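You operate a simulated robot arm through the tools that you are given. There is no shell and no other tool.

You run a simulated robot arm. Do the job below in one go: nothing can be reset, and whatever is moved stays where it is left.

Task
Heap the measuring box from the pan, then strike it level.
Fine: the pan on the bench top, the orange scoop, the teal bar; scoop and bar go back, the box stays in its tray. Set down upright: teal bar.

Only the result counts: the job must be done as asked and must still hold three seconds after the hand-in. Knocking over, shifting, dropping, spilling or breaking anything else fails it.

Robot
A 6-joint arm with a fingered hand, fixed in place. Base frame: the origin is on the floor under the middle of its stand, x ahead of it, y to its left, z up; the work surface is at about z = 0.8. Units: m, rad, N and s.
With the tool pointing down near the work surface it reaches from about 0.18 to 0.9 m from the base axis. Its first joint turns from -2.897 to 2.897 rad. Payload 5 kg.
The tool frame sits at the grasp point between the pads (the TCP): z along the fingers, y along the line on which they close. The tips reach 0.037 m beyond it. The gripper opens to 0.124 m; its body begins 0.043 m behind the TCP. The gripper is a hand of 3 fingers: y runs from the thumb to the fingers, the wrist lies at [-0.021, -0.125, -0.215] in the tool frame, and closing takes about 1.5 s.
Orientation is told as [roll, pitch, yaw] about the base's x, y, z axes, in that order, counted from this pose: with the fingers straight down and the wrist toward the robot, the tool's x, y and z point along [0, 1, 0], [1, 0, 0] and [0, 0, -1] of the base frame.

Tools
- The arm moves only by the tool servo_tool. Its argument "increments" is a list of rows, each an object (a shift or turn left out is 0, a gripper value left out holds the last) with "xyz": the shift along the base's x, y, z in cm, a list of three; "dr": the turn, a rotation vector about the base's x, y, z in degrees, a list of three. In form: [{"xyz": [dx, dy, dz], "dr": [wx, wy, wz]}, ...]. A call has 1 to 20 rows; each row is the pose to reach, as a shift and turn from the pose commanded when the call began. "claw" is the gripper command, from -1 (fully open) to 1 (shut), values between in proportion, set as the call begins (left out, the last holds). A row lasts 0.2 s, in which the tool goes at most 0.05 m and 0.15 rad; a call with a longer step from one row to the next is refused whole, and so is a gripper value outside its range. A pose out of reach is approached as far as the arm can. The call stops where the force on the tool passes 40 N (or 10 N more than at its start, if that is more) or the arm is blocked; 0.2 s more then pass. Each finger travels about 0.072 m/s and halts on what it meets, pressing with about 33 N; the grip force reading is that of the motor and also rises with nothing between the fingers. The clock runs only during rows and for 0.2 s after the last one: add rows that repeat a pose to give the fingers time. The reply holds the time, the measured pose of the TCP, the force on the tool along the base axes, the opening and the grip force, in the units named above and with some noise, with the torque about the TCP (base axes, N m) and any sound that the robot's microphone picked up.
- Cameras (640 x 400 px; columns grow to the right, rows downward): "scene" is fixed at [0.3979, -0.4988, 1.4593]; the picture's right is [0.84, -0.54, 0.00], its down [-0.35, -0.54, -0.77] and it looks along [0.41, 0.65, -0.64] (base axes); focal length 214 px, centre (320, 200). "wrist" rides on the gripper at [0.073, -0.104, -0.154] in the tool frame; the picture's right is [-0.83, 0.26, -0.49], its down [-0.51, -0.72, 0.47] and it looks along [-0.23, 0.64, 0.73] (tool axes); focal length 243 px, centre (320, 200). There is no depth. A picture from a camera that has moved, and an enlarged one, comes with that camera's place and axes in the base frame and with its lens.
- get_image(camera): a new picture of that camera. The clock stands still meanwhile.
- set_fingers(index, middle, thumb_bend, thumb_turn): sets how far each is bent, from 0 (flat) to 1 (curled in); at 0.3 the hand is open as for a grip, at 0.7 the pads meet at the TCP. One left out holds its place. A second passes; each finger stops where it meets its share of the squeeze, and holds until it gets a number again. A gripper value or a shape takes the hand back. It gives what a move gives, with no picture; readings hold the bend of each and the force on the fingers (four entries, about 0 where the hand has none), thumb and palm. thumb_turn goes from beside the hand (0) to across from the fingers (1), as for a grip.
- hand_shape(shape): the hand has 3 fingers and takes this shape, open, in about a second: jaw (thumb against the fingers, like two jaws); tri (thumb and two fingers); tip (a fingertip pinch); poke (one finger out to press); point (the index stretched); flat (the hand flat); cup (the hand cupped); fist (a fist). The gripper value then closes the fingers along that shape, each until it touches; the sizes above hold for jaw. It gives what a move gives, with no picture.
- close_up(camera, box): a new picture of the part [left, top, right, bottom] of that camera's present view, enlarged. The clock stands still meanwhile.
- sign_off(): hands the job in; it is judged then, once.

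Nothing tells you positions but the pictures and the camera data. Unless the task says otherwise, let go and move clear before handing in.

The tools are called by a JSON object that holds its "fn" and its "kwargs". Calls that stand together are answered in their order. servo_tool: Moves the arm, as the interface text tells. Its arguments: {"type":"object","properties":{"increments":{"type":"array","items":{"type":"object","properties":{"xyz":{"type":"array","items":{"type":"number"}},"dr":{"type":"array","items":{"type":"number"}}}}},"claw":{"type":"number"}},"required":["increments"]} The other tools are called the same way: hand_shape (shape) gives the hand a shape; set_fingers (index, middle, thumb_bend, thumb_turn) moves the fingers one by one; get_image (camera) takes a picture; close_up (camera, box) takes an enlarged picture of a part of a camera's view; sign_off () hands the job in.

At the start:

```text
time: 0.0
tool_pos: [0.7288, -0.1487, 1.2484]
tool_rot: [0.001, -0.002, -0.001]
contact_force: [0.1, 0.4, 0.0]
moment: [0.02, 0.0, -0.01]
width: 0.1237
grasp_force: 0.0
shape: jaw
bend: [0.3, 0.3, 0.3, 0.98]
finger forces: [0.1, 0.0, 0.0, 0.0, 0.0, 0.1]
```

scene: 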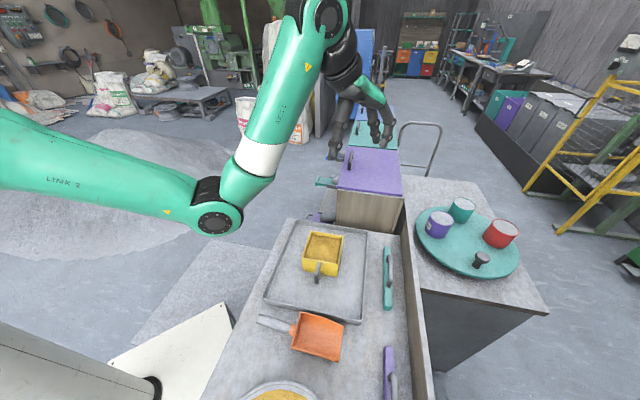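
wrist: 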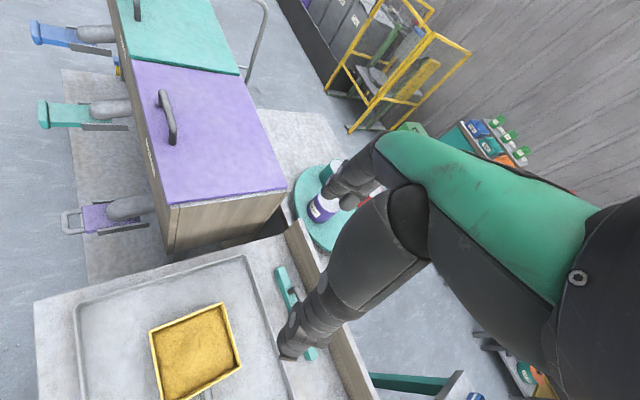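

I see a yellow measuring box (partly filled) in a gray tray, an orange scoop in front of it, a teal bar to the right, and a pan of yellow grain at the bottom edge of the view. I'll take closer pictures before moving.

{"fn": "close_up", "kwargs": {"camera": "scene", "box": [200, 200, 440, 400]}}

{"fn": "close_up", "kwargs": {"camera": "scene", "box": [260, 220, 360, 290]}}

{"fn": "close_up", "kwargs": {"camera": "scene", "box": [230, 300, 420, 400]}}

{"fn": "get_image", "kwargs": {"camera": "wrist"}}

```text
2.00 times, centred on (320, 300) of scene
camera zoom: at [0.3979, -0.4988, 1.4593], right [0.84, -0.54, 0.0], down [-0.35, -0.54, -0.77], along [0.41, 0.65, -0.64], focal length 429 px, centre (320, 0)
```

zoom: 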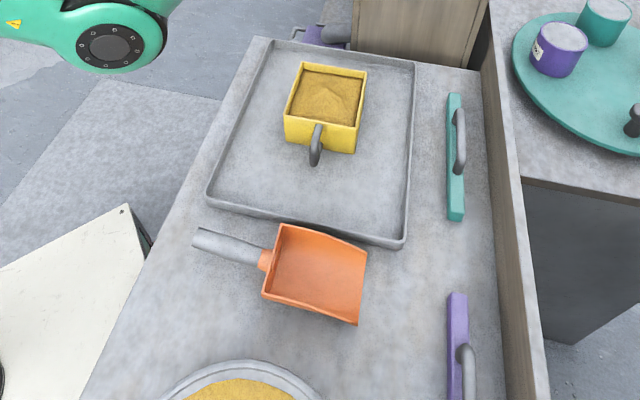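

```text
5.71 times, centred on (310, 255) of scene
camera zoom: at [0.3979, -0.4988, 1.4593], right [0.84, -0.54, 0.0], down [-0.35, -0.54, -0.77], along [0.41, 0.65, -0.64], focal length 1226 px, centre (377, -114)
```

zoom: 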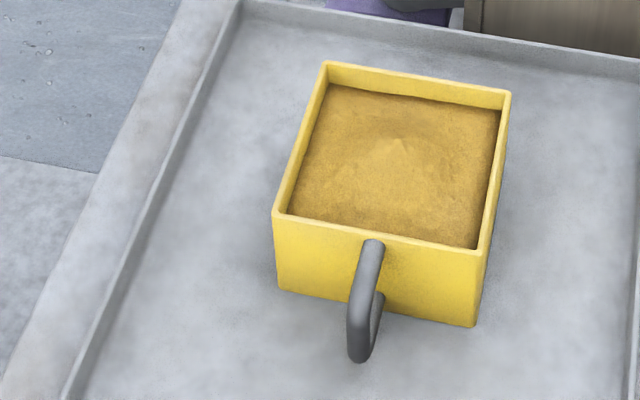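

```text
3.37 times, centred on (325, 350) of scene
camera zoom: at [0.3979, -0.4988, 1.4593], right [0.84, -0.54, 0.0], down [-0.35, -0.54, -0.77], along [0.41, 0.65, -0.64], focal length 722 px, centre (303, -305)
```

zoom: 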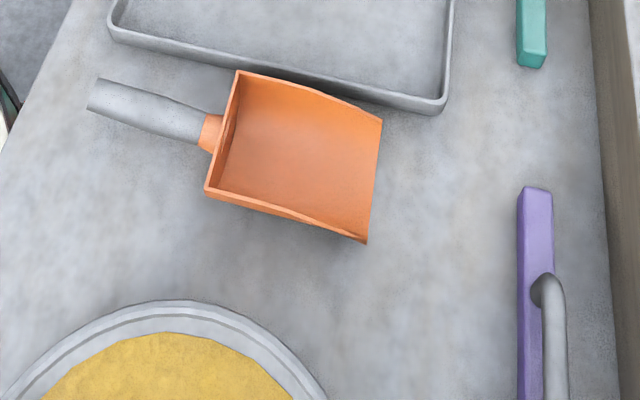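

```text
taken
camera wrist: at [0.6256, -0.0758, 1.4038], right [0.26, -0.83, 0.49], down [-0.72, -0.51, -0.47], along [0.64, -0.23, -0.73], focal length 243 px, centre (320, 200)
```

wrist: 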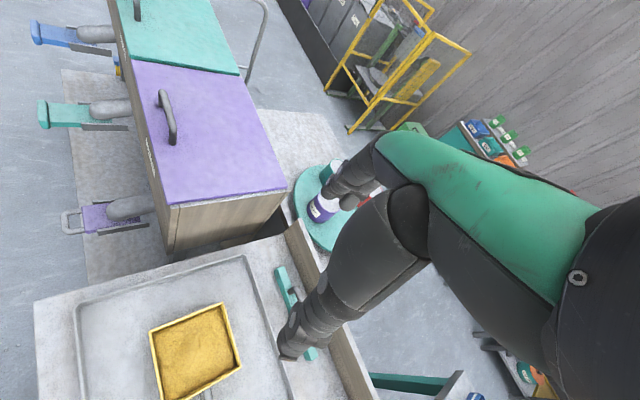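

The box sits in the middle of the tray near (0.65, -0.13) with its rim around z 0.88. The whole bench is turned about 45° to the base. The scoop lies near (0.47, -0.29) with its mouth pointing along (1,-1), and the teal bar is near (0.78, -0.30). I'll bring the arm in with a 45° yaw, to look at the pan and scoop from above.

{"fn": "servo_tool", "kwargs": {"increments": [{"xyz": [-3, -1, -0.3], "dr": [0, 0, 5]}, {"xyz": [-6, -2, -0.6], "dr": [0, 0, 10]}, {"xyz": [-9, -3, -1], "dr": [0, 0, 15]}, {"xyz": [-12, -4, -1.3], "dr": [0, 0, 20]}, {"xyz": [-15, -5, -1.6], "dr": [0, 0, 25]}, {"xyz": [-18, -6, -2], "dr": [0, 0, 30]}, {"xyz": [-21, -7, -2.3], "dr": [0, 0, 35]}, {"xyz": [-24, -8, -2.6], "dr": [0, 0, 40]}, {"xyz": [-28, -9, -3], "dr": [0, 0, 45]}], "claw": -1}}

{"fn": "get_image", "kwargs": {"camera": "wrist"}}

{"fn": "get_image", "kwargs": {"camera": "scene"}}

```text
time: 2.0
tool_pos: [0.5828, -0.22, 1.0788]
tool_rot: [-0.046, -0.05, 0.751]
contact_force: [0.1, -0.5, 1.3]
moment: [-0.02, 0.0, 0.03]
width: 0.1241
grasp_force: 0.1
shape: jaw
bend: [0.3, 0.3, 0.3, 0.97]
finger forces: [0.1, 0.0, 0.1, 0.0, 0.0, 0.0]
out of reach, approached as far as the arm can: row 1, 2, 3, 4, 5, 6, 7, 8, 9
```

```text
taken
camera wrist: at [0.4481, -0.237, 1.2248], right [0.72, -0.43, 0.54], down [-0.15, -0.86, -0.48], along [0.68, 0.27, -0.69], focal length 243 px, centre (320, 200)
```

wrist: 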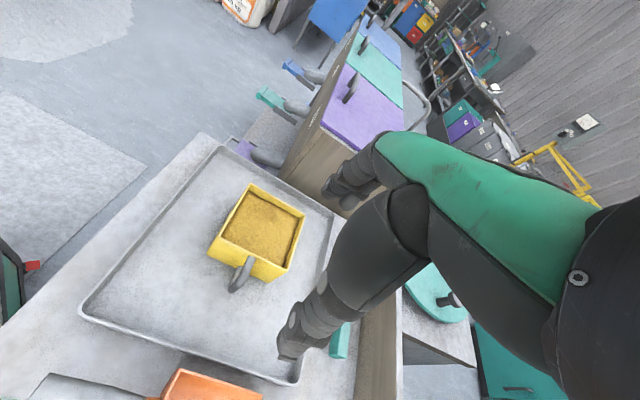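

```text
taken
```

scene: 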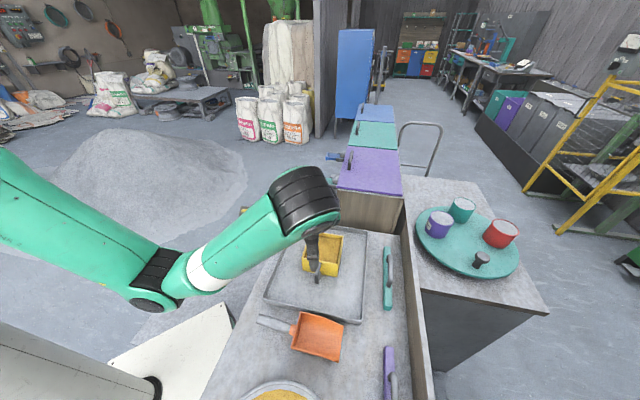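

The arm lagged behind its commanded pose, at tool z 1.08 instead of 1.22, so high poses near the base seem hard to reach. I'll send a null move to see where the commanded pose is.

{"fn": "servo_tool", "kwargs": {"increments": [{"xyz": [0, 0, 0]}, {"xyz": [0, 0, 0]}]}}

```text
time: 2.6
tool_pos: [0.5817, -0.2192, 1.0795]
tool_rot: [-0.044, -0.05, 0.749]
contact_force: [0.1, -0.5, -0.2]
moment: [-0.01, 0.0, 0.03]
width: 0.1239
grasp_force: 0.0
shape: jaw
bend: [0.3, 0.3, 0.3, 0.97]
finger forces: [0.0, 0.1, 0.0, 0.0, 0.0, 0.1]
```

The commanded pose has been reset to where the arm actually is. I'll go lower and nearer to the scoop in smaller steps, and remove the residual tilt.

{"fn": "servo_tool", "kwargs": {"increments": [{"xyz": [-1, -0.3, -2], "dr": [0, 1, 0.5]}, {"xyz": [-2, -0.6, -4], "dr": [0, 2, 1]}, {"xyz": [-4, -1, -6], "dr": [0, 3, 1.5]}, {"xyz": [-6, -1.5, -8], "dr": [-0.1, 3.8, 2.1]}, {"xyz": [-8, -2, -8], "dr": [-0.1, 3.8, 2.1]}, {"xyz": [-10, -2.5, -8], "dr": [-0.1, 3.8, 2.1]}, {"xyz": [-11.2, -3.1, -8], "dr": [-0.1, 3.8, 2.1]}, {"xyz": [-11.2, -3.1, -8], "dr": [-0.1, 3.8, 2.1]}]}}

{"fn": "get_image", "kwargs": {"camera": "wrist"}}

{"fn": "get_image", "kwargs": {"camera": "scene"}}

```text
time: 4.4
tool_pos: [0.4914, -0.2389, 0.9733]
tool_rot: [-0.002, 0.0, 0.784]
contact_force: [-0.9, 0.2, 0.2]
moment: [-0.04, 0.02, 0.01]
width: 0.124
grasp_force: 0.1
shape: jaw
bend: [0.3, 0.3, 0.3, 0.97]
finger forces: [0.1, 0.0, 0.0, 0.0, 0.0, 0.0]
out of reach, approached as far as the arm can: row 5, 6, 7, 8
```

```text
taken
camera wrist: at [0.3674, -0.2614, 1.1274], right [0.77, -0.4, 0.5], down [-0.15, -0.87, -0.47], along [0.62, 0.29, -0.73], focal length 243 px, centre (320, 200)
```

wrist: 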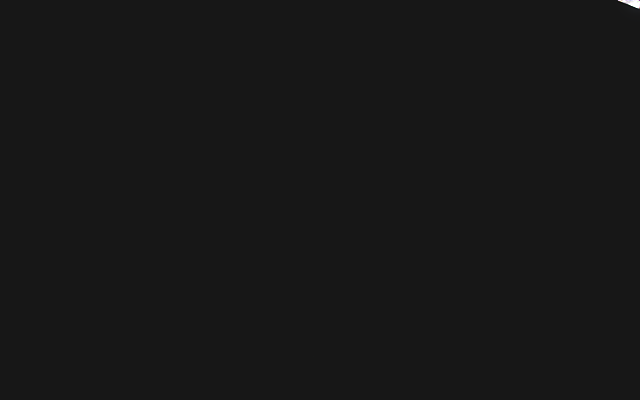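

```text
taken
```

scene: 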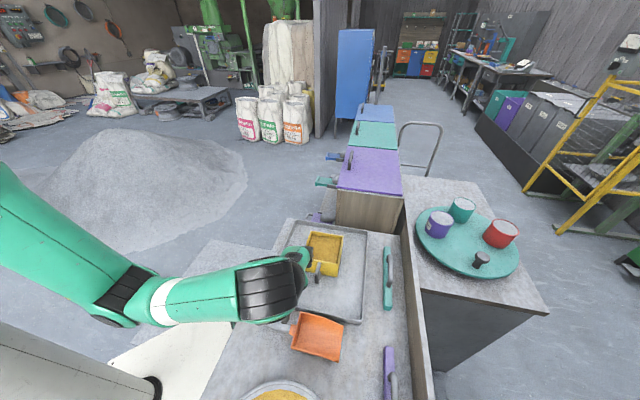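

The wrist camera is now hidden behind the forearm, and the arm stops short at this height. I'll test whether a lower height lets the tool come closer to the scoop handle near (0.42, -0.24).

{"fn": "servo_tool", "kwargs": {"increments": [{"xyz": [0, 0, -2]}, {"xyz": [0, 0, -4]}, {"xyz": [-1, 0, -6]}, {"xyz": [-2, 0, -6]}, {"xyz": [-3, 0, -6]}, {"xyz": [-4, 0, -6]}, {"xyz": [-5, 0, -6]}]}}

{"fn": "get_image", "kwargs": {"camera": "scene"}}

```text
time: 6.0
tool_pos: [0.4402, -0.2341, 0.9118]
tool_rot: [0.0, -0.002, 0.785]
contact_force: [1.2, 0.3, 0.5]
moment: [0.0, -0.01, -0.01]
width: 0.1239
grasp_force: 0.0
shape: jaw
bend: [0.3, 0.3, 0.3, 0.97]
finger forces: [0.1, 0.0, 0.0, 0.0, 0.0, 0.1]
```

```text
taken
```

scene: 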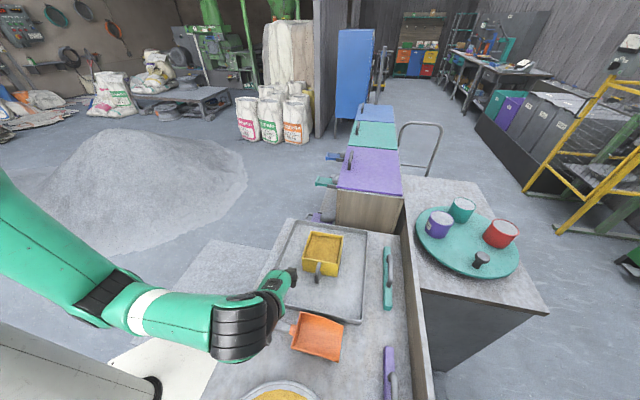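

The arm reaches further in when low. Now I'll swing the hand's yaw to -45°, which is the natural direction for the arm, to free the wrist camera and look along the scoop.

{"fn": "servo_tool", "kwargs": {"increments": [{"dr": [0, 0, -7.5]}, {"dr": [0, 0, -15]}, {"dr": [0, 0, -22.5]}, {"dr": [0, 0, -30]}, {"dr": [0, 0, -37.5]}, {"dr": [0, 0, -45]}, {"dr": [0, 0, -52.5]}, {"dr": [0, 0, -60]}, {"dr": [0, 0, -67.5]}, {"dr": [0, 0, -75]}, {"dr": [0, 0, -82.5]}, {"dr": [0, 0, -90]}]}}

{"fn": "get_image", "kwargs": {"camera": "wrist"}}

{"fn": "get_image", "kwargs": {"camera": "scene"}}

```text
time: 8.6
tool_pos: [0.4412, -0.2361, 0.9117]
tool_rot: [0.001, -0.001, -0.786]
contact_force: [0.2, -0.4, 0.4]
moment: [0.03, 0.02, -0.01]
width: 0.1241
grasp_force: 0.0
shape: jaw
bend: [0.3, 0.3, 0.3, 0.97]
finger forces: [0.0, 0.1, 0.1, 0.0, 0.0, 0.0]
```

```text
taken
camera wrist: at [0.4201, -0.1117, 1.0671], right [-0.4, -0.77, 0.49], down [-0.87, 0.15, -0.47], along [0.29, -0.62, -0.73], focal length 243 px, centre (320, 200)
```

wrist: 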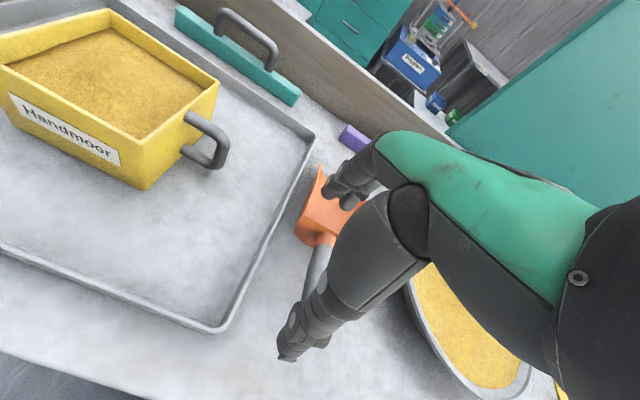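

```text
taken
```

scene: 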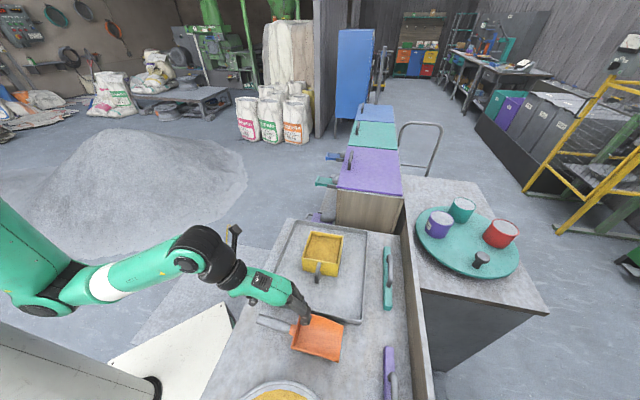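

I can now see the box (labelled), the teal bar standing on edge with an arched handle on top, the scoop under the hand and the pan to the right. Next I'll turn on to -135° to see if that grasp side is reachable and gives an unobstructed camera.

{"fn": "servo_tool", "kwargs": {"increments": [{"dr": [0, 0, -7.5]}, {"dr": [0, 0, -15]}, {"dr": [0, 0, -22.5]}, {"dr": [0, 0, -30]}, {"dr": [0, 0, -37.5]}, {"dr": [0, 0, -45]}, {"dr": [0, 0, -52.5]}, {"dr": [0, 0, -60]}, {"dr": [0, 0, -67.5]}, {"dr": [0, 0, -75]}, {"dr": [0, 0, -82.5]}, {"dr": [0, 0, -90]}]}}

{"fn": "get_image", "kwargs": {"camera": "wrist"}}

{"fn": "get_image", "kwargs": {"camera": "scene"}}

```text
time: 11.2
tool_pos: [0.4388, -0.2783, 0.8514]
tool_rot: [0.01, 0.004, -2.349]
contact_force: [1.5, 4.5, 7.1]
moment: [0.45, -0.34, 0.16]
width: 0.1238
grasp_force: 0.1
shape: jaw
bend: [0.3, 0.3, 0.25, 0.98]
finger forces: [0.1, 0.0, 0.0, 0.1, 6.8, 0.1]
out of reach, approached as far as the arm can: row 10, 11, 12
```

```text
taken
camera wrist: at [0.5631, -0.2536, 1.0077], right [-0.78, 0.4, 0.48], down [0.15, 0.87, -0.47], along [-0.61, -0.3, -0.74], focal length 243 px, centre (320, 200)
```

wrist: 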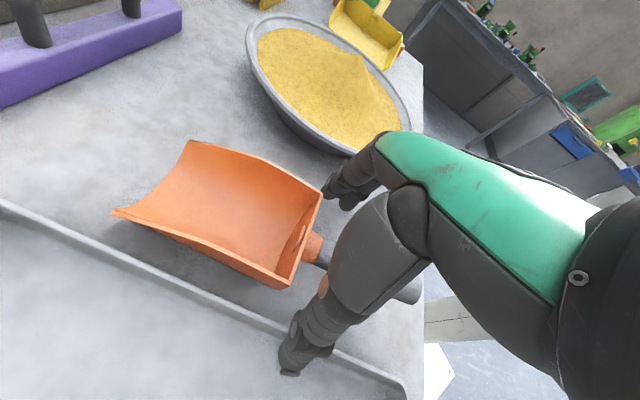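

```text
taken
```

scene: 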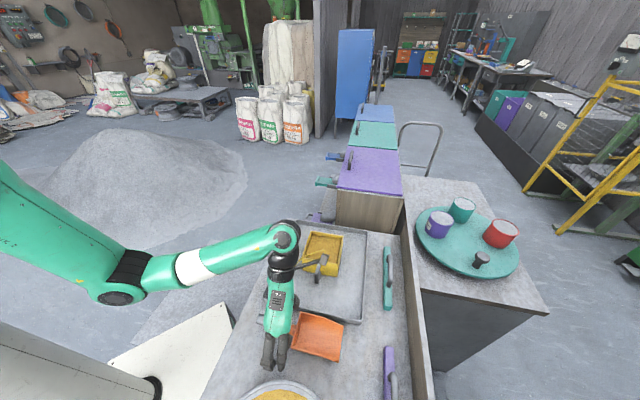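

At -135° the arm hit its limit and sank until the thumb lightly touched the tray rim (about 7 N). I'll back off at once by lifting and turning part of the way back.

{"fn": "servo_tool", "kwargs": {"increments": [{"xyz": [0, 0.5, 1.5], "dr": [0, 0, 4]}, {"xyz": [0, 1.5, 3], "dr": [0, 0, 10]}, {"xyz": [0, 3, 4.5], "dr": [0, 0, 16]}, {"xyz": [0, 4.2, 6], "dr": [0, 0, 22]}, {"xyz": [0, 4.2, 6], "dr": [0, 0, 22]}]}}

{"fn": "get_image", "kwargs": {"camera": "scene"}}

{"fn": "get_image", "kwargs": {"camera": "wrist"}}

```text
time: 12.4
tool_pos: [0.4395, -0.2339, 0.914]
tool_rot: [0.002, 0.002, -1.971]
contact_force: [-0.5, 0.5, 0.0]
moment: [0.01, 0.01, 0.01]
width: 0.1239
grasp_force: 0.1
shape: jaw
bend: [0.3, 0.3, 0.3, 0.97]
finger forces: [0.1, 0.0, 0.0, 0.0, 0.0, 0.0]
out of reach, approached as far as the arm can: row 1
```

```text
taken
```

scene: 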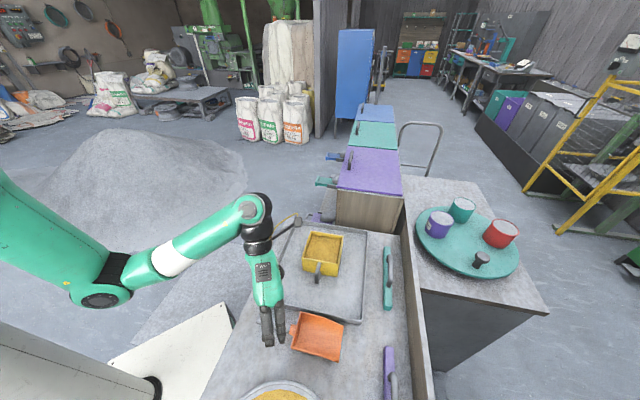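

```text
taken
camera wrist: at [0.5469, -0.1661, 1.0682], right [-0.87, 0.08, 0.49], down [-0.19, 0.86, -0.47], along [-0.46, -0.5, -0.73], focal length 243 px, centre (320, 200)
```

wrist: 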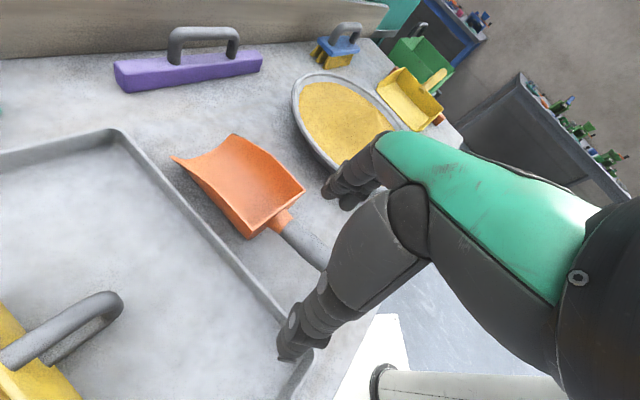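

I'm clear again, and nothing looks displaced. I'll take enlarged views from here to measure the scoop handle and the pan.

{"fn": "close_up", "kwargs": {"camera": "wrist", "box": [160, 110, 360, 235]}}

{"fn": "close_up", "kwargs": {"camera": "wrist", "box": [280, 30, 460, 180]}}

{"fn": "close_up", "kwargs": {"camera": "scene", "box": [240, 300, 400, 400]}}

```text
3.20 times, centred on (260, 172) of wrist
camera zoom: at [0.5469, -0.1661, 1.0682], right [-0.87, 0.08, 0.49], down [-0.19, 0.86, -0.47], along [-0.46, -0.5, -0.73], focal length 776 px, centre (512, 288)
```

zoom: 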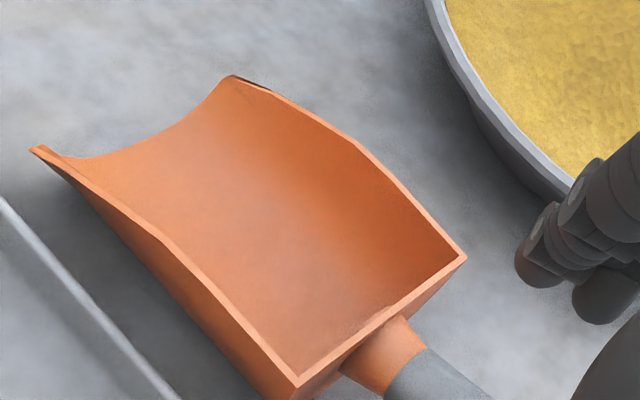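

```text
2.67 times, centred on (370, 105) of wrist
camera zoom: at [0.5469, -0.1661, 1.0682], right [-0.87, 0.08, 0.49], down [-0.19, 0.86, -0.47], along [-0.46, -0.5, -0.73], focal length 647 px, centre (187, 453)
```

zoom: 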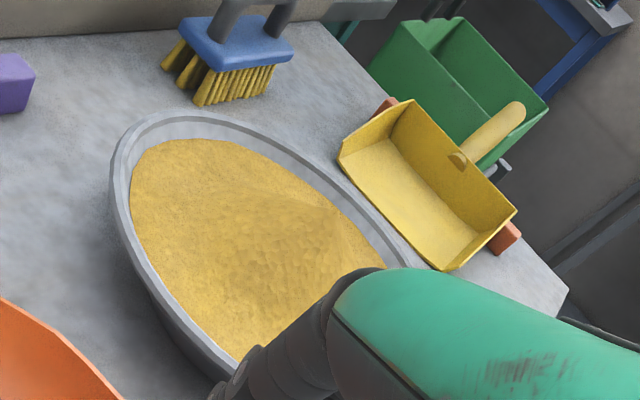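

```text
4.00 times, centred on (320, 350) of scene
camera zoom: at [0.3979, -0.4988, 1.4593], right [0.84, -0.54, 0.0], down [-0.35, -0.54, -0.77], along [0.41, 0.65, -0.64], focal length 858 px, centre (320, -400)
```

zoom: 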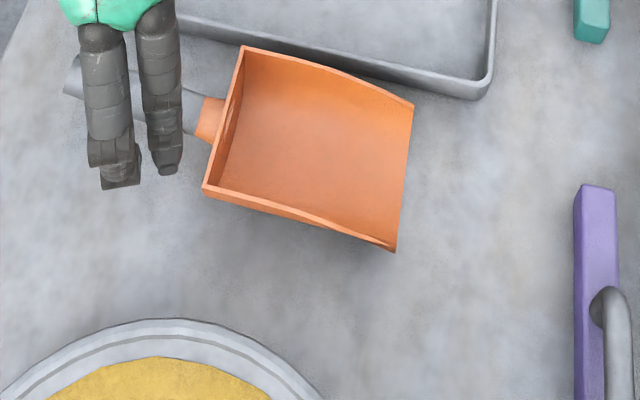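

From the two views, the scoop handle runs from about (0.387, -0.216, 0.853) to (0.448, -0.276, 0.839), and the top of the back wall is at z about 0.855. I'll turn the hand back to +45° and close it to half opening, so the fingers clear the tray rim.

{"fn": "servo_tool", "kwargs": {"increments": [{"dr": [0, 0, 7.9]}, {"dr": [0, 0, 15.8]}, {"dr": [0, 0, 23.7]}, {"dr": [0, 0, 31.6]}, {"dr": [0, 0, 39.5]}, {"dr": [0, 0, 47.4]}, {"dr": [0, 0, 55.3]}, {"dr": [0, 0, 63.2]}, {"dr": [0, 0, 71.1]}, {"dr": [0, 0, 79]}, {"dr": [0, 0, 86.9]}, {"dr": [0, 0, 94.8]}, {"dr": [0, 0, 102.7]}, {"dr": [0, 0, 110.6]}, {"dr": [0, 0, 118.5]}, {"dr": [0, 0, 126.4]}, {"dr": [0, 0, 134.3]}, {"dr": [0, 0, 142.2]}, {"dr": [0, 0, 150.1]}, {"dr": [0, 0, 157.9]}], "claw": 0}}

{"fn": "servo_tool", "kwargs": {"increments": [{"xyz": [-0.8, -0.3, 0]}, {"xyz": [-1.6, -0.6, 0]}, {"xyz": [-2.5, -0.9, 0]}, {"xyz": [-2.5, -0.9, 0]}]}}

{"fn": "close_up", "kwargs": {"camera": "scene", "box": [220, 250, 380, 350]}}

```text
time: 16.6
tool_pos: [0.4392, -0.2329, 0.9135]
tool_rot: [-0.002, 0.0, 0.785]
contact_force: [-0.2, 0.3, -0.5]
moment: [-0.02, -0.04, -0.02]
width: 0.0624
grasp_force: 0.0
shape: jaw
bend: [0.74, 0.45, 0.69, 1.0]
finger forces: [0.0, 0.0, 0.1, 0.0, 0.0, 0.1]
```

```text
time: 17.6
tool_pos: [0.4146, -0.2446, 0.9145]
tool_rot: [0.0, 0.001, 0.783]
contact_force: [0.1, -1.3, -0.5]
moment: [-0.01, -0.02, -0.04]
width: 0.0626
grasp_force: 0.1
shape: jaw
bend: [0.74, 0.45, 0.69, 1.0]
finger forces: [0.0, 0.0, 0.1, 0.0, 0.0, 0.0]
```

```text
4.00 times, centred on (300, 300) of scene
camera zoom: at [0.3979, -0.4988, 1.4593], right [0.84, -0.54, 0.0], down [-0.35, -0.54, -0.77], along [0.41, 0.65, -0.64], focal length 858 px, centre (400, -200)
```

zoom: 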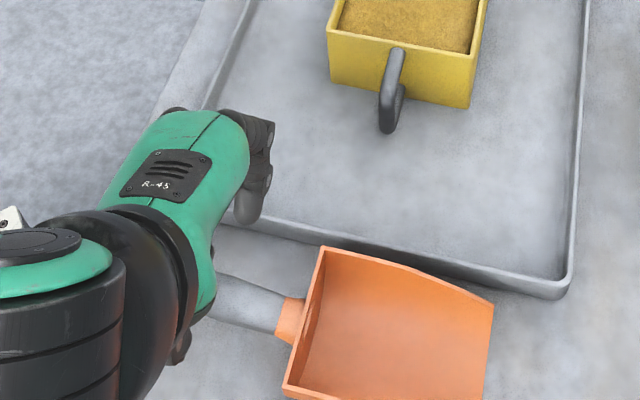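

The hand is over the handle at (0.415, -0.245), but the finger bends are uneven (index 0.74, middle 0.45). I'll set the fingers individually to an even half-open state before going down.

{"fn": "set_fingers", "kwargs": {"index": 0.5, "middle": 0.5, "thumb_bend": 0.5, "thumb_turn": 1.0}}

{"fn": "close_up", "kwargs": {"camera": "scene", "box": [220, 250, 380, 350]}}

```text
time: 18.6
tool_pos: [0.4149, -0.244, 0.9142]
tool_rot: [-0.001, 0.0, 0.783]
contact_force: [-0.5, -0.5, 0.0]
moment: [0.0, -0.02, 0.02]
width: 0.0668
grasp_force: 0.1
shape: fingers
bend: [0.5, 0.5, 0.5, 1.0]
finger forces: [0.1, 0.1, 0.0, 0.0, 0.0, 0.0]
```

```text
4.00 times, centred on (300, 300) of scene
camera zoom: at [0.3979, -0.4988, 1.4593], right [0.84, -0.54, 0.0], down [-0.35, -0.54, -0.77], along [0.41, 0.65, -0.64], focal length 858 px, centre (400, -200)
```

zoom: 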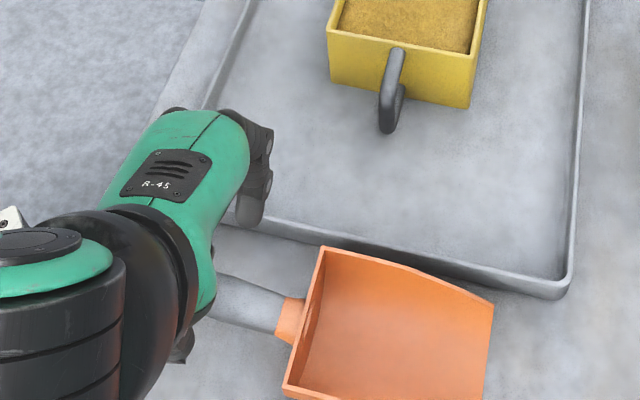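

The fingers are now even at a 0.067 m opening, centred over the handle. Next I'll go straight down to z about 0.85.

{"fn": "servo_tool", "kwargs": {"increments": [{"xyz": [0, 0, -1.5]}, {"xyz": [0, 0, -3]}, {"xyz": [0, 0, -4.5]}, {"xyz": [0, 0, -5.5]}, {"xyz": [0, 0, -6.5]}, {"xyz": [0, 0, -6.5]}]}}

{"fn": "close_up", "kwargs": {"camera": "scene", "box": [220, 250, 380, 350]}}

```text
time: 20.0
tool_pos: [0.4133, -0.2442, 0.8481]
tool_rot: [-0.001, 0.0, 0.783]
contact_force: [-4.8, -5.1, 3.3]
moment: [-0.02, -0.12, -0.14]
width: 0.0668
grasp_force: 3.3
shape: fingers
bend: [0.5, 0.53, 0.5, 1.0]
finger forces: [0.0, 7.6, 0.0, 0.0, 0.1, 0.0]
```

```text
4.00 times, centred on (300, 300) of scene
camera zoom: at [0.3979, -0.4988, 1.4593], right [0.84, -0.54, 0.0], down [-0.35, -0.54, -0.77], along [0.41, 0.65, -0.64], focal length 858 px, centre (400, -200)
```

zoom: 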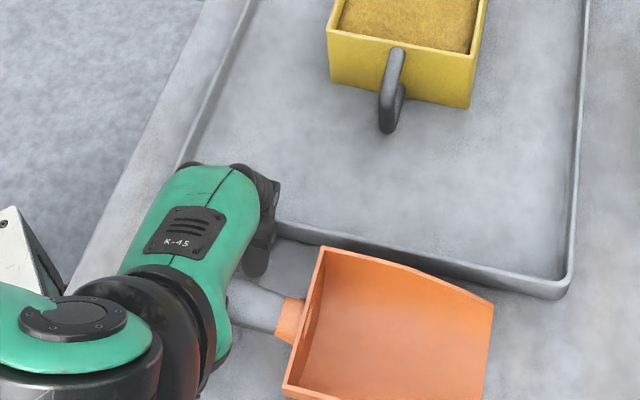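

The middle finger's back is touching the tray's front rim (about 7 N along -e1). I'll lift, bend the two fingers in further, shift slightly away from the tray, and come down again.

{"fn": "servo_tool", "kwargs": {"increments": [{"xyz": [-0.2, -0.2, 1]}, {"xyz": [-0.4, -0.4, 3]}, {"xyz": [-0.4, -0.4, 3]}]}}

{"fn": "set_fingers", "kwargs": {"index": 0.58, "middle": 0.58, "thumb_bend": 0.45, "thumb_turn": 1.0}}

{"fn": "close_up", "kwargs": {"camera": "scene", "box": [220, 200, 420, 325]}}

```text
time: 20.8
tool_pos: [0.4094, -0.2454, 0.8796]
tool_rot: [0.0, -0.001, 0.784]
contact_force: [-0.4, 0.4, 0.1]
moment: [-0.01, 0.03, 0.02]
width: 0.067
grasp_force: 0.1
shape: fingers
bend: [0.5, 0.5, 0.5, 1.0]
finger forces: [0.0, 0.1, 0.1, 0.1, 0.1, 0.0]
```

```text
time: 21.8
tool_pos: [0.4096, -0.2465, 0.8793]
tool_rot: [0.002, 0.0, 0.784]
contact_force: [-0.3, 0.3, 0.4]
moment: [0.02, -0.06, 0.05]
width: 0.0643
grasp_force: 0.1
shape: fingers
bend: [0.57, 0.57, 0.45, 0.99]
finger forces: [0.0, 0.0, 0.0, 0.0, 0.1, 0.0]
```

```text
3.20 times, centred on (320, 262) of scene
camera zoom: at [0.3979, -0.4988, 1.4593], right [0.84, -0.54, 0.0], down [-0.35, -0.54, -0.77], along [0.41, 0.65, -0.64], focal length 686 px, centre (320, 0)
```

zoom: 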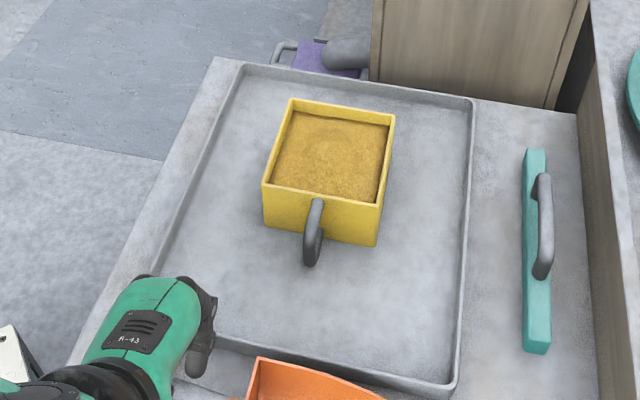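

{"fn": "servo_tool", "kwargs": {"increments": [{"xyz": [0.1, 0.1, -1]}, {"xyz": [0.1, 0.1, -2]}, {"xyz": [0.1, 0.1, -3]}, {"xyz": [0.1, 0.1, -3]}]}}

{"fn": "close_up", "kwargs": {"camera": "scene", "box": [220, 250, 380, 350]}}

```text
time: 22.8
tool_pos: [0.4125, -0.2456, 0.8483]
tool_rot: [0.0, -0.001, 0.784]
contact_force: [0.7, -0.3, 0.3]
moment: [-0.02, 0.0, 0.0]
width: 0.0641
grasp_force: 0.1
shape: fingers
bend: [0.57, 0.57, 0.45, 0.99]
finger forces: [0.0, 0.0, 0.0, 0.0, 0.0, 0.0]
```

```text
4.00 times, centred on (300, 300) of scene
camera zoom: at [0.3979, -0.4988, 1.4593], right [0.84, -0.54, 0.0], down [-0.35, -0.54, -0.77], along [0.41, 0.65, -0.64], focal length 858 px, centre (400, -200)
```

zoom: 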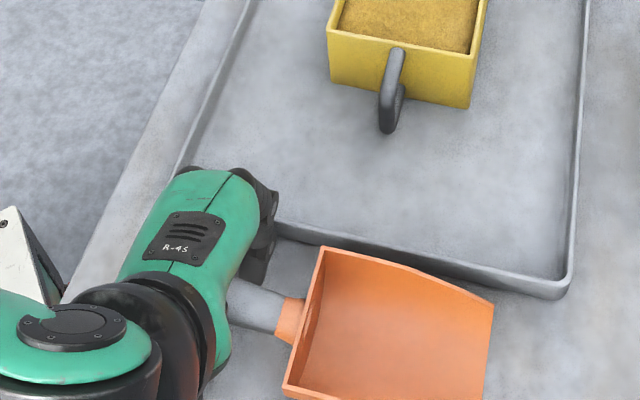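

There is no contact now. I'll close the fingers on the handle.

{"fn": "set_fingers", "kwargs": {"index": 0.9, "middle": 0.9, "thumb_bend": 0.9, "thumb_turn": 1.0}}

{"fn": "close_up", "kwargs": {"camera": "scene", "box": [220, 250, 380, 350]}}

```text
time: 23.8
tool_pos: [0.411, -0.2456, 0.8494]
tool_rot: [-0.001, 0.0, 0.784]
contact_force: [0.1, 0.2, -0.5]
moment: [0.01, -0.03, -0.04]
width: 0.008
grasp_force: 0.1
shape: fingers
bend: [0.9, 0.9, 0.81, 1.0]
finger forces: [0.0, 0.1, 0.0, 0.0, 0.0, 0.0]
```

```text
4.00 times, centred on (300, 300) of scene
camera zoom: at [0.3979, -0.4988, 1.4593], right [0.84, -0.54, 0.0], down [-0.35, -0.54, -0.77], along [0.41, 0.65, -0.64], focal length 858 px, centre (400, -200)
```

zoom: 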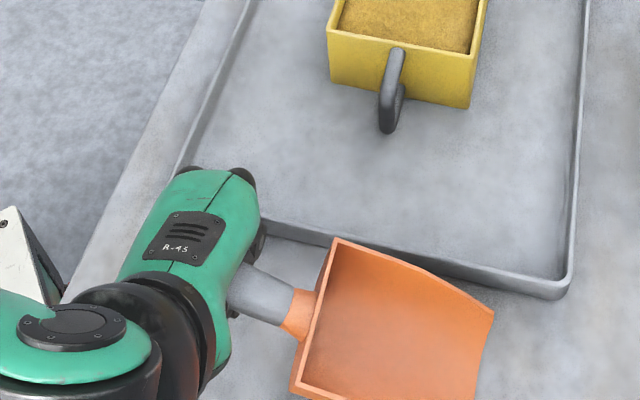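

The fingers closed further than expected without gripping, and the scoop yawed slightly as they pushed the handle. I'll let a little time pass to see whether the thumb meets it.

{"fn": "servo_tool", "kwargs": {"increments": [{"xyz": [0, 0, 0]}, {"xyz": [0, 0, 0]}]}}

{"fn": "get_image", "kwargs": {"camera": "scene"}}

{"fn": "get_image", "kwargs": {"camera": "wrist"}}

```text
time: 24.4
tool_pos: [0.4126, -0.246, 0.8492]
tool_rot: [0.0, -0.001, 0.782]
contact_force: [-0.3, 0.7, -0.8]
moment: [0.01, -0.02, 0.02]
width: 0.0081
grasp_force: 0.0
shape: fingers
bend: [0.9, 0.9, 0.81, 1.0]
finger forces: [0.0, 0.1, 0.0, 0.0, 0.0, 0.0]
```

```text
taken
```

scene: 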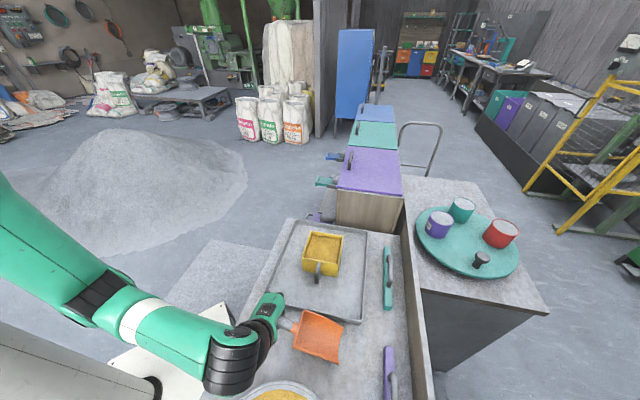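

```text
taken
camera wrist: at [0.2883, -0.2681, 1.0032], right [0.77, -0.4, 0.49], down [-0.15, -0.87, -0.47], along [0.62, 0.29, -0.73], focal length 243 px, centre (320, 200)
```

wrist: 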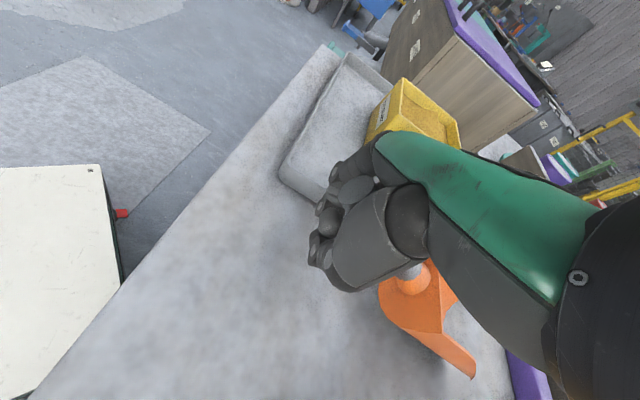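

{"fn": "close_up", "kwargs": {"camera": "wrist", "box": [280, 100, 520, 380]}}

{"fn": "close_up", "kwargs": {"camera": "scene", "box": [240, 280, 360, 380]}}

```text
1.43 times, centred on (400, 240) of wrist
camera zoom: at [0.2883, -0.2681, 1.0032], right [0.77, -0.4, 0.49], down [-0.15, -0.87, -0.47], along [0.62, 0.29, -0.73], focal length 347 px, centre (206, 143)
```

zoom: 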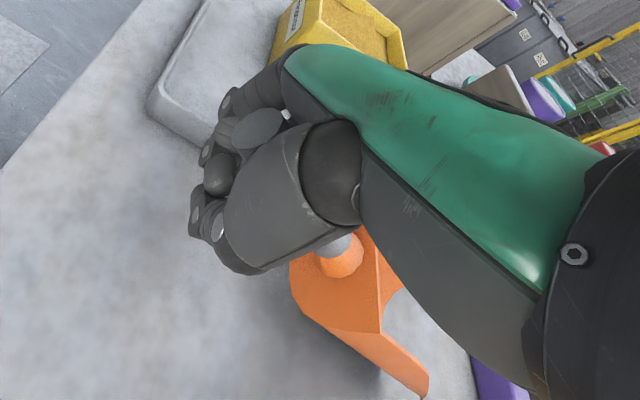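

```text
4.00 times, centred on (300, 330) of scene
camera zoom: at [0.3979, -0.4988, 1.4593], right [0.84, -0.54, 0.0], down [-0.35, -0.54, -0.77], along [0.41, 0.65, -0.64], focal length 858 px, centre (400, -320)
```

zoom: 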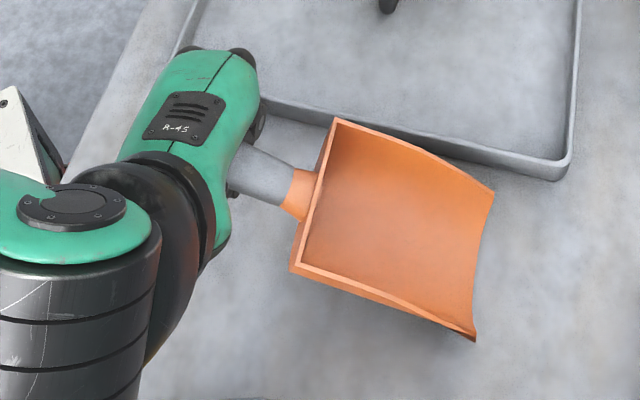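

The back of the scoop seems to have been lifted: the fingers have curled under the handle and drawn it up toward the palm. I'll curl the fingers fully to see if that turns into a firm wrap grip.

{"fn": "set_fingers", "kwargs": {"index": 1.0, "middle": 1.0, "thumb_bend": 1.0}}

{"fn": "close_up", "kwargs": {"camera": "wrist", "box": [280, 100, 520, 380]}}

{"fn": "close_up", "kwargs": {"camera": "scene", "box": [240, 280, 360, 380]}}

```text
time: 25.4
tool_pos: [0.4116, -0.2465, 0.8496]
tool_rot: [0.0, 0.002, 0.783]
contact_force: [-0.8, -0.9, -1.3]
moment: [0.12, 0.18, -0.21]
width: 0.0287
grasp_force: 15.6
shape: fingers
bend: [1.0, 0.97, 0.89, 1.0]
finger forces: [0.0, 16.1, 0.1, 0.0, 0.0, 15.1]
```

```text
1.43 times, centred on (400, 240) of wrist
camera zoom: at [0.2883, -0.2681, 1.0032], right [0.77, -0.4, 0.49], down [-0.15, -0.87, -0.47], along [0.62, 0.29, -0.73], focal length 347 px, centre (206, 143)
```

zoom: 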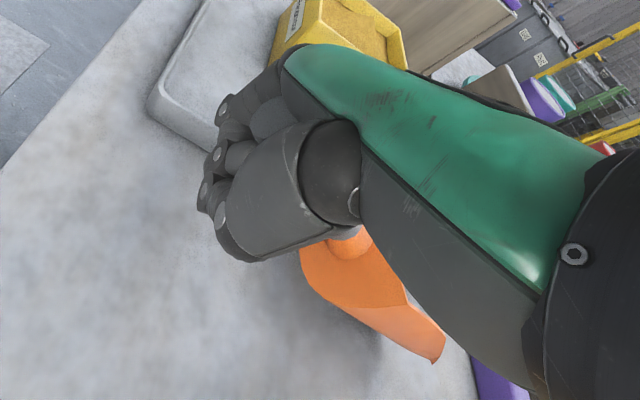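

```text
4.00 times, centred on (300, 330) of scene
camera zoom: at [0.3979, -0.4988, 1.4593], right [0.84, -0.54, 0.0], down [-0.35, -0.54, -0.77], along [0.41, 0.65, -0.64], focal length 858 px, centre (400, -320)
```

zoom: 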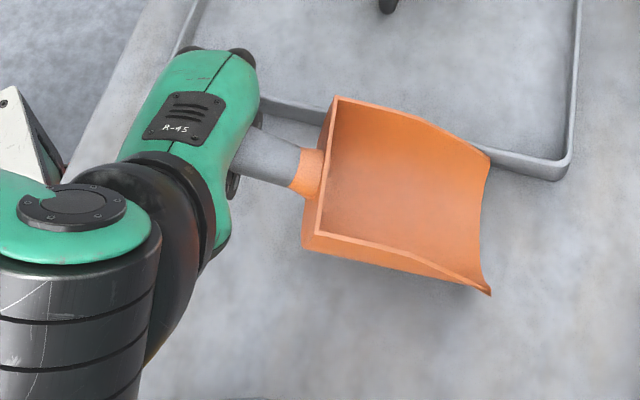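

The handle is now clamped between the middle finger (16 N) and the palm, but the index finger is idle and the lever arm is long. I'll set it back down gently and re-grip closer to the scoop body.

{"fn": "servo_tool", "kwargs": {"increments": [{"xyz": [0, 0, -0.4]}, {"xyz": [0, 0, -0.8]}]}}

{"fn": "set_fingers", "kwargs": {"index": 0.85, "middle": 0.85, "thumb_bend": 0.75}}

{"fn": "set_fingers", "kwargs": {"index": 0.58, "middle": 0.58, "thumb_bend": 0.48}}

{"fn": "close_up", "kwargs": {"camera": "scene", "box": [240, 280, 360, 380]}}

{"fn": "close_up", "kwargs": {"camera": "wrist", "box": [280, 100, 520, 380]}}

```text
time: 26.0
tool_pos: [0.4114, -0.2472, 0.8408]
tool_rot: [-0.001, 0.0, 0.783]
contact_force: [-1.3, -0.3, -1.3]
moment: [0.04, 0.05, -0.16]
width: 0.0285
grasp_force: 14.5
shape: fingers
bend: [1.0, 0.97, 0.89, 1.0]
finger forces: [0.0, 14.9, 0.0, 0.1, 0.0, 14.8]
```

```text
time: 27.0
tool_pos: [0.4124, -0.2456, 0.8402]
tool_rot: [0.0, 0.001, 0.783]
contact_force: [0.3, 0.5, -0.5]
moment: [0.02, -0.02, -0.01]
width: 0.039
grasp_force: 0.1
shape: fingers
bend: [0.93, 0.86, 0.74, 1.0]
finger forces: [0.0, 0.0, 0.0, 0.1, 0.0, 0.0]
```

```text
time: 28.0
tool_pos: [0.4117, -0.247, 0.8418]
tool_rot: [-0.002, -0.001, 0.783]
contact_force: [-2.1, -2.7, 16.3]
moment: [0.32, -0.14, 0.04]
width: 0.0551
grasp_force: 8.2
shape: fingers
bend: [0.6, 0.58, 0.48, 1.0]
finger forces: [12.7, 3.9, 0.0, 0.0, 0.0, 0.1]
```

```text
4.00 times, centred on (300, 330) of scene
camera zoom: at [0.3979, -0.4988, 1.4593], right [0.84, -0.54, 0.0], down [-0.35, -0.54, -0.77], along [0.41, 0.65, -0.64], focal length 858 px, centre (400, -320)
```

zoom: 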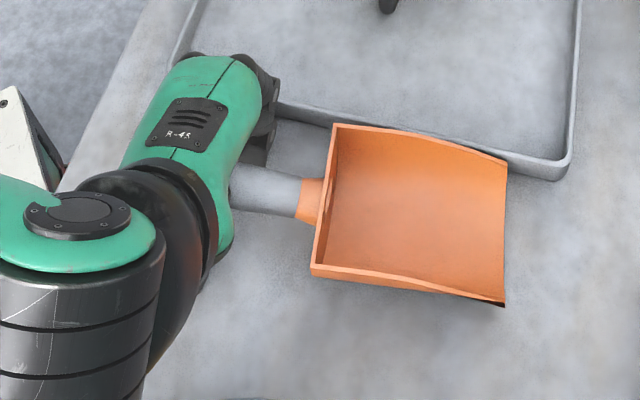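

```text
1.43 times, centred on (400, 240) of wrist
camera zoom: at [0.2883, -0.2686, 0.9957], right [0.77, -0.4, 0.49], down [-0.15, -0.87, -0.47], along [0.62, 0.29, -0.73], focal length 347 px, centre (206, 143)
```

zoom: 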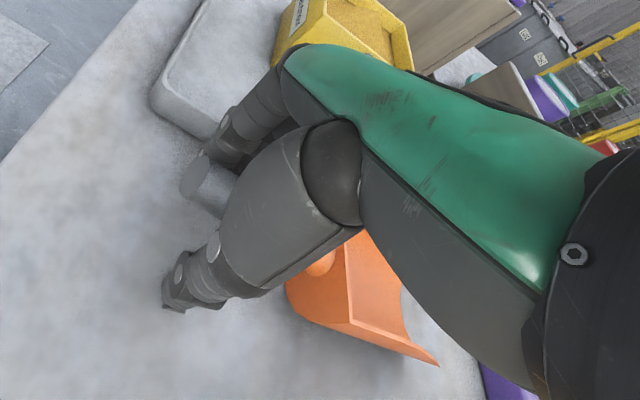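

The hand is open again and the scoop is back on the bench, with the index tip pressing down on something (12.7 N). I'll raise the hand clear and look from a better angle before re-gripping.

{"fn": "servo_tool", "kwargs": {"increments": [{"xyz": [0, 0, 1]}, {"xyz": [0, 0, 2]}, {"xyz": [0, 0, 4]}, {"xyz": [0, 0, 6]}, {"xyz": [0, 0, 7]}]}}

{"fn": "close_up", "kwargs": {"camera": "scene", "box": [240, 280, 360, 380]}}

{"fn": "get_image", "kwargs": {"camera": "wrist"}}

```text
time: 29.2
tool_pos: [0.4122, -0.2452, 0.9121]
tool_rot: [0.001, -0.001, 0.784]
contact_force: [-0.7, -0.1, -0.1]
moment: [0.02, -0.04, 0.02]
width: 0.0591
grasp_force: 0.1
shape: fingers
bend: [0.57, 0.57, 0.48, 1.0]
finger forces: [0.0, 0.0, 0.1, 0.0, 0.1, 0.0]
```

```text
4.00 times, centred on (300, 330) of scene
camera zoom: at [0.3979, -0.4988, 1.4593], right [0.84, -0.54, 0.0], down [-0.35, -0.54, -0.77], along [0.41, 0.65, -0.64], focal length 858 px, centre (400, -320)
```

zoom: 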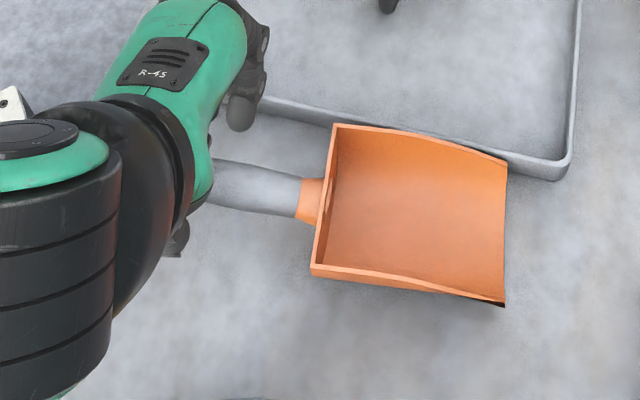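

```text
taken
camera wrist: at [0.2878, -0.2678, 1.0651], right [0.77, -0.4, 0.49], down [-0.15, -0.87, -0.47], along [0.62, 0.29, -0.73], focal length 243 px, centre (320, 200)
```

wrist: 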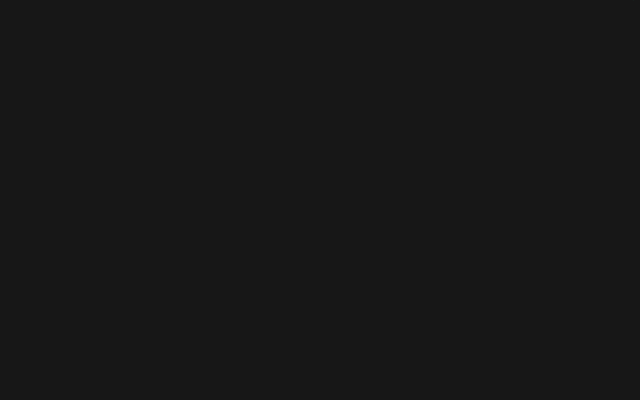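

The scoop now points at about -38.5°, with the collar/handle joint near (0.456, -0.283). I'll align the hand with it, tilt it about 12° to match the handle's rise, and move nearer the scoop body.

{"fn": "servo_tool", "kwargs": {"increments": [{"xyz": [0.4, -0.4, 0], "dr": [2, 2.24, 1.65]}, {"xyz": [0.9, -0.9, 0], "dr": [4, 4.48, 3.3]}, {"xyz": [1.4, -1.4, 0], "dr": [6, 6.72, 4.95]}, {"xyz": [1.8, -1.75, 0], "dr": [8, 8.96, 6.6]}, {"xyz": [1.8, -1.75, -2], "dr": [8, 8.96, 6.6]}, {"xyz": [1.8, -1.75, -3], "dr": [8, 8.96, 6.6]}, {"xyz": [1.8, -1.75, -3], "dr": [8, 8.96, 6.6]}]}}

{"fn": "close_up", "kwargs": {"camera": "scene", "box": [240, 280, 360, 380]}}

{"fn": "get_image", "kwargs": {"camera": "wrist"}}

```text
time: 31.0
tool_pos: [0.4509, -0.2575, 0.8619]
tool_rot: [0.195, 0.005, 0.9]
contact_force: [-0.9, -2.2, 5.3]
moment: [0.06, -0.19, -0.1]
width: 0.0593
grasp_force: 3.5
shape: fingers
bend: [0.57, 0.59, 0.48, 1.0]
finger forces: [0.1, 6.7, 0.0, 0.0, 0.0, 0.0]
out of reach, approached as far as the arm can: row 1, 2, 3, 4, 5, 6, 7
stopped in row 7: the force on the tool passed its limit at 41 N (the readings are from after the stop); the commanded pose is now the measured one
```

```text
4.00 times, centred on (300, 330) of scene
camera zoom: at [0.3979, -0.4988, 1.4593], right [0.84, -0.54, 0.0], down [-0.35, -0.54, -0.77], along [0.41, 0.65, -0.64], focal length 858 px, centre (400, -320)
```

zoom: 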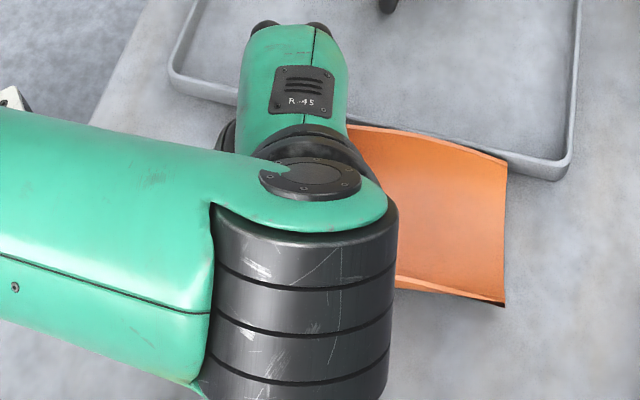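

```text
taken
camera wrist: at [0.3552, -0.312, 1.0276], right [0.88, -0.36, 0.32], down [-0.13, -0.82, -0.56], along [0.46, 0.45, -0.77], focal length 243 px, centre (320, 200)
```

wrist: 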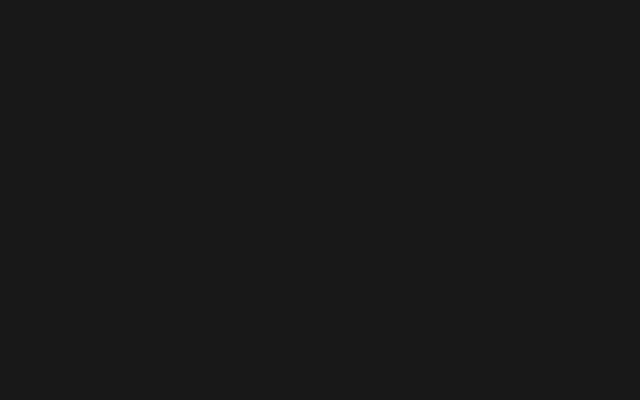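

Tilting that way is out of the arm's reach, and the fingers came down on the scoop's back wall until the force guard stopped it. I'll lift off, remove the tilt and check the scoop.

{"fn": "servo_tool", "kwargs": {"increments": [{"xyz": [0, 0, 1.5], "dr": [-2, -2.24, -1.6]}, {"xyz": [-0.5, 0, 3], "dr": [-4, -4.48, -3.3]}, {"xyz": [-1, 0, 4], "dr": [-6, -6.72, -5]}, {"xyz": [-2, 0, 5], "dr": [-7.5, -8.5, -6.6]}, {"xyz": [-3, 0, 5], "dr": [-7.5, -8.5, -6.6]}, {"xyz": [-3.5, 0.5, 5], "dr": [-7.5, -8.5, -6.6]}]}}

{"fn": "close_up", "kwargs": {"camera": "scene", "box": [240, 260, 400, 380]}}

```text
time: 32.4
tool_pos: [0.4161, -0.2528, 0.911]
tool_rot: [-0.002, 0.001, 0.783]
contact_force: [0.2, -0.1, -0.4]
moment: [0.0, -0.02, 0.01]
width: 0.0595
grasp_force: 0.1
shape: fingers
bend: [0.57, 0.57, 0.48, 1.0]
finger forces: [0.0, 0.0, 0.0, 0.0, 0.0, 0.0]
```

```text
3.33 times, centred on (320, 320) of scene
camera zoom: at [0.3979, -0.4988, 1.4593], right [0.84, -0.54, 0.0], down [-0.35, -0.54, -0.77], along [0.41, 0.65, -0.64], focal length 715 px, centre (320, -200)
```

zoom: 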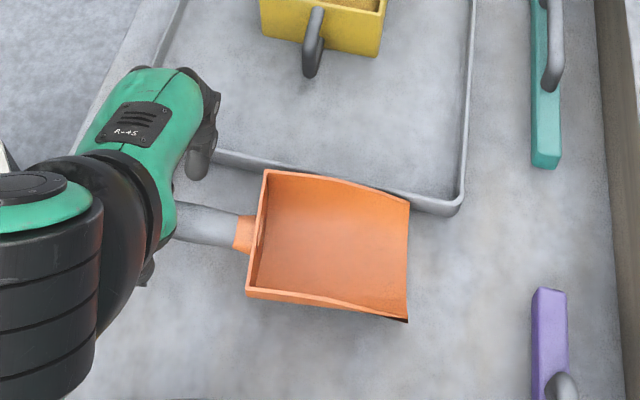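

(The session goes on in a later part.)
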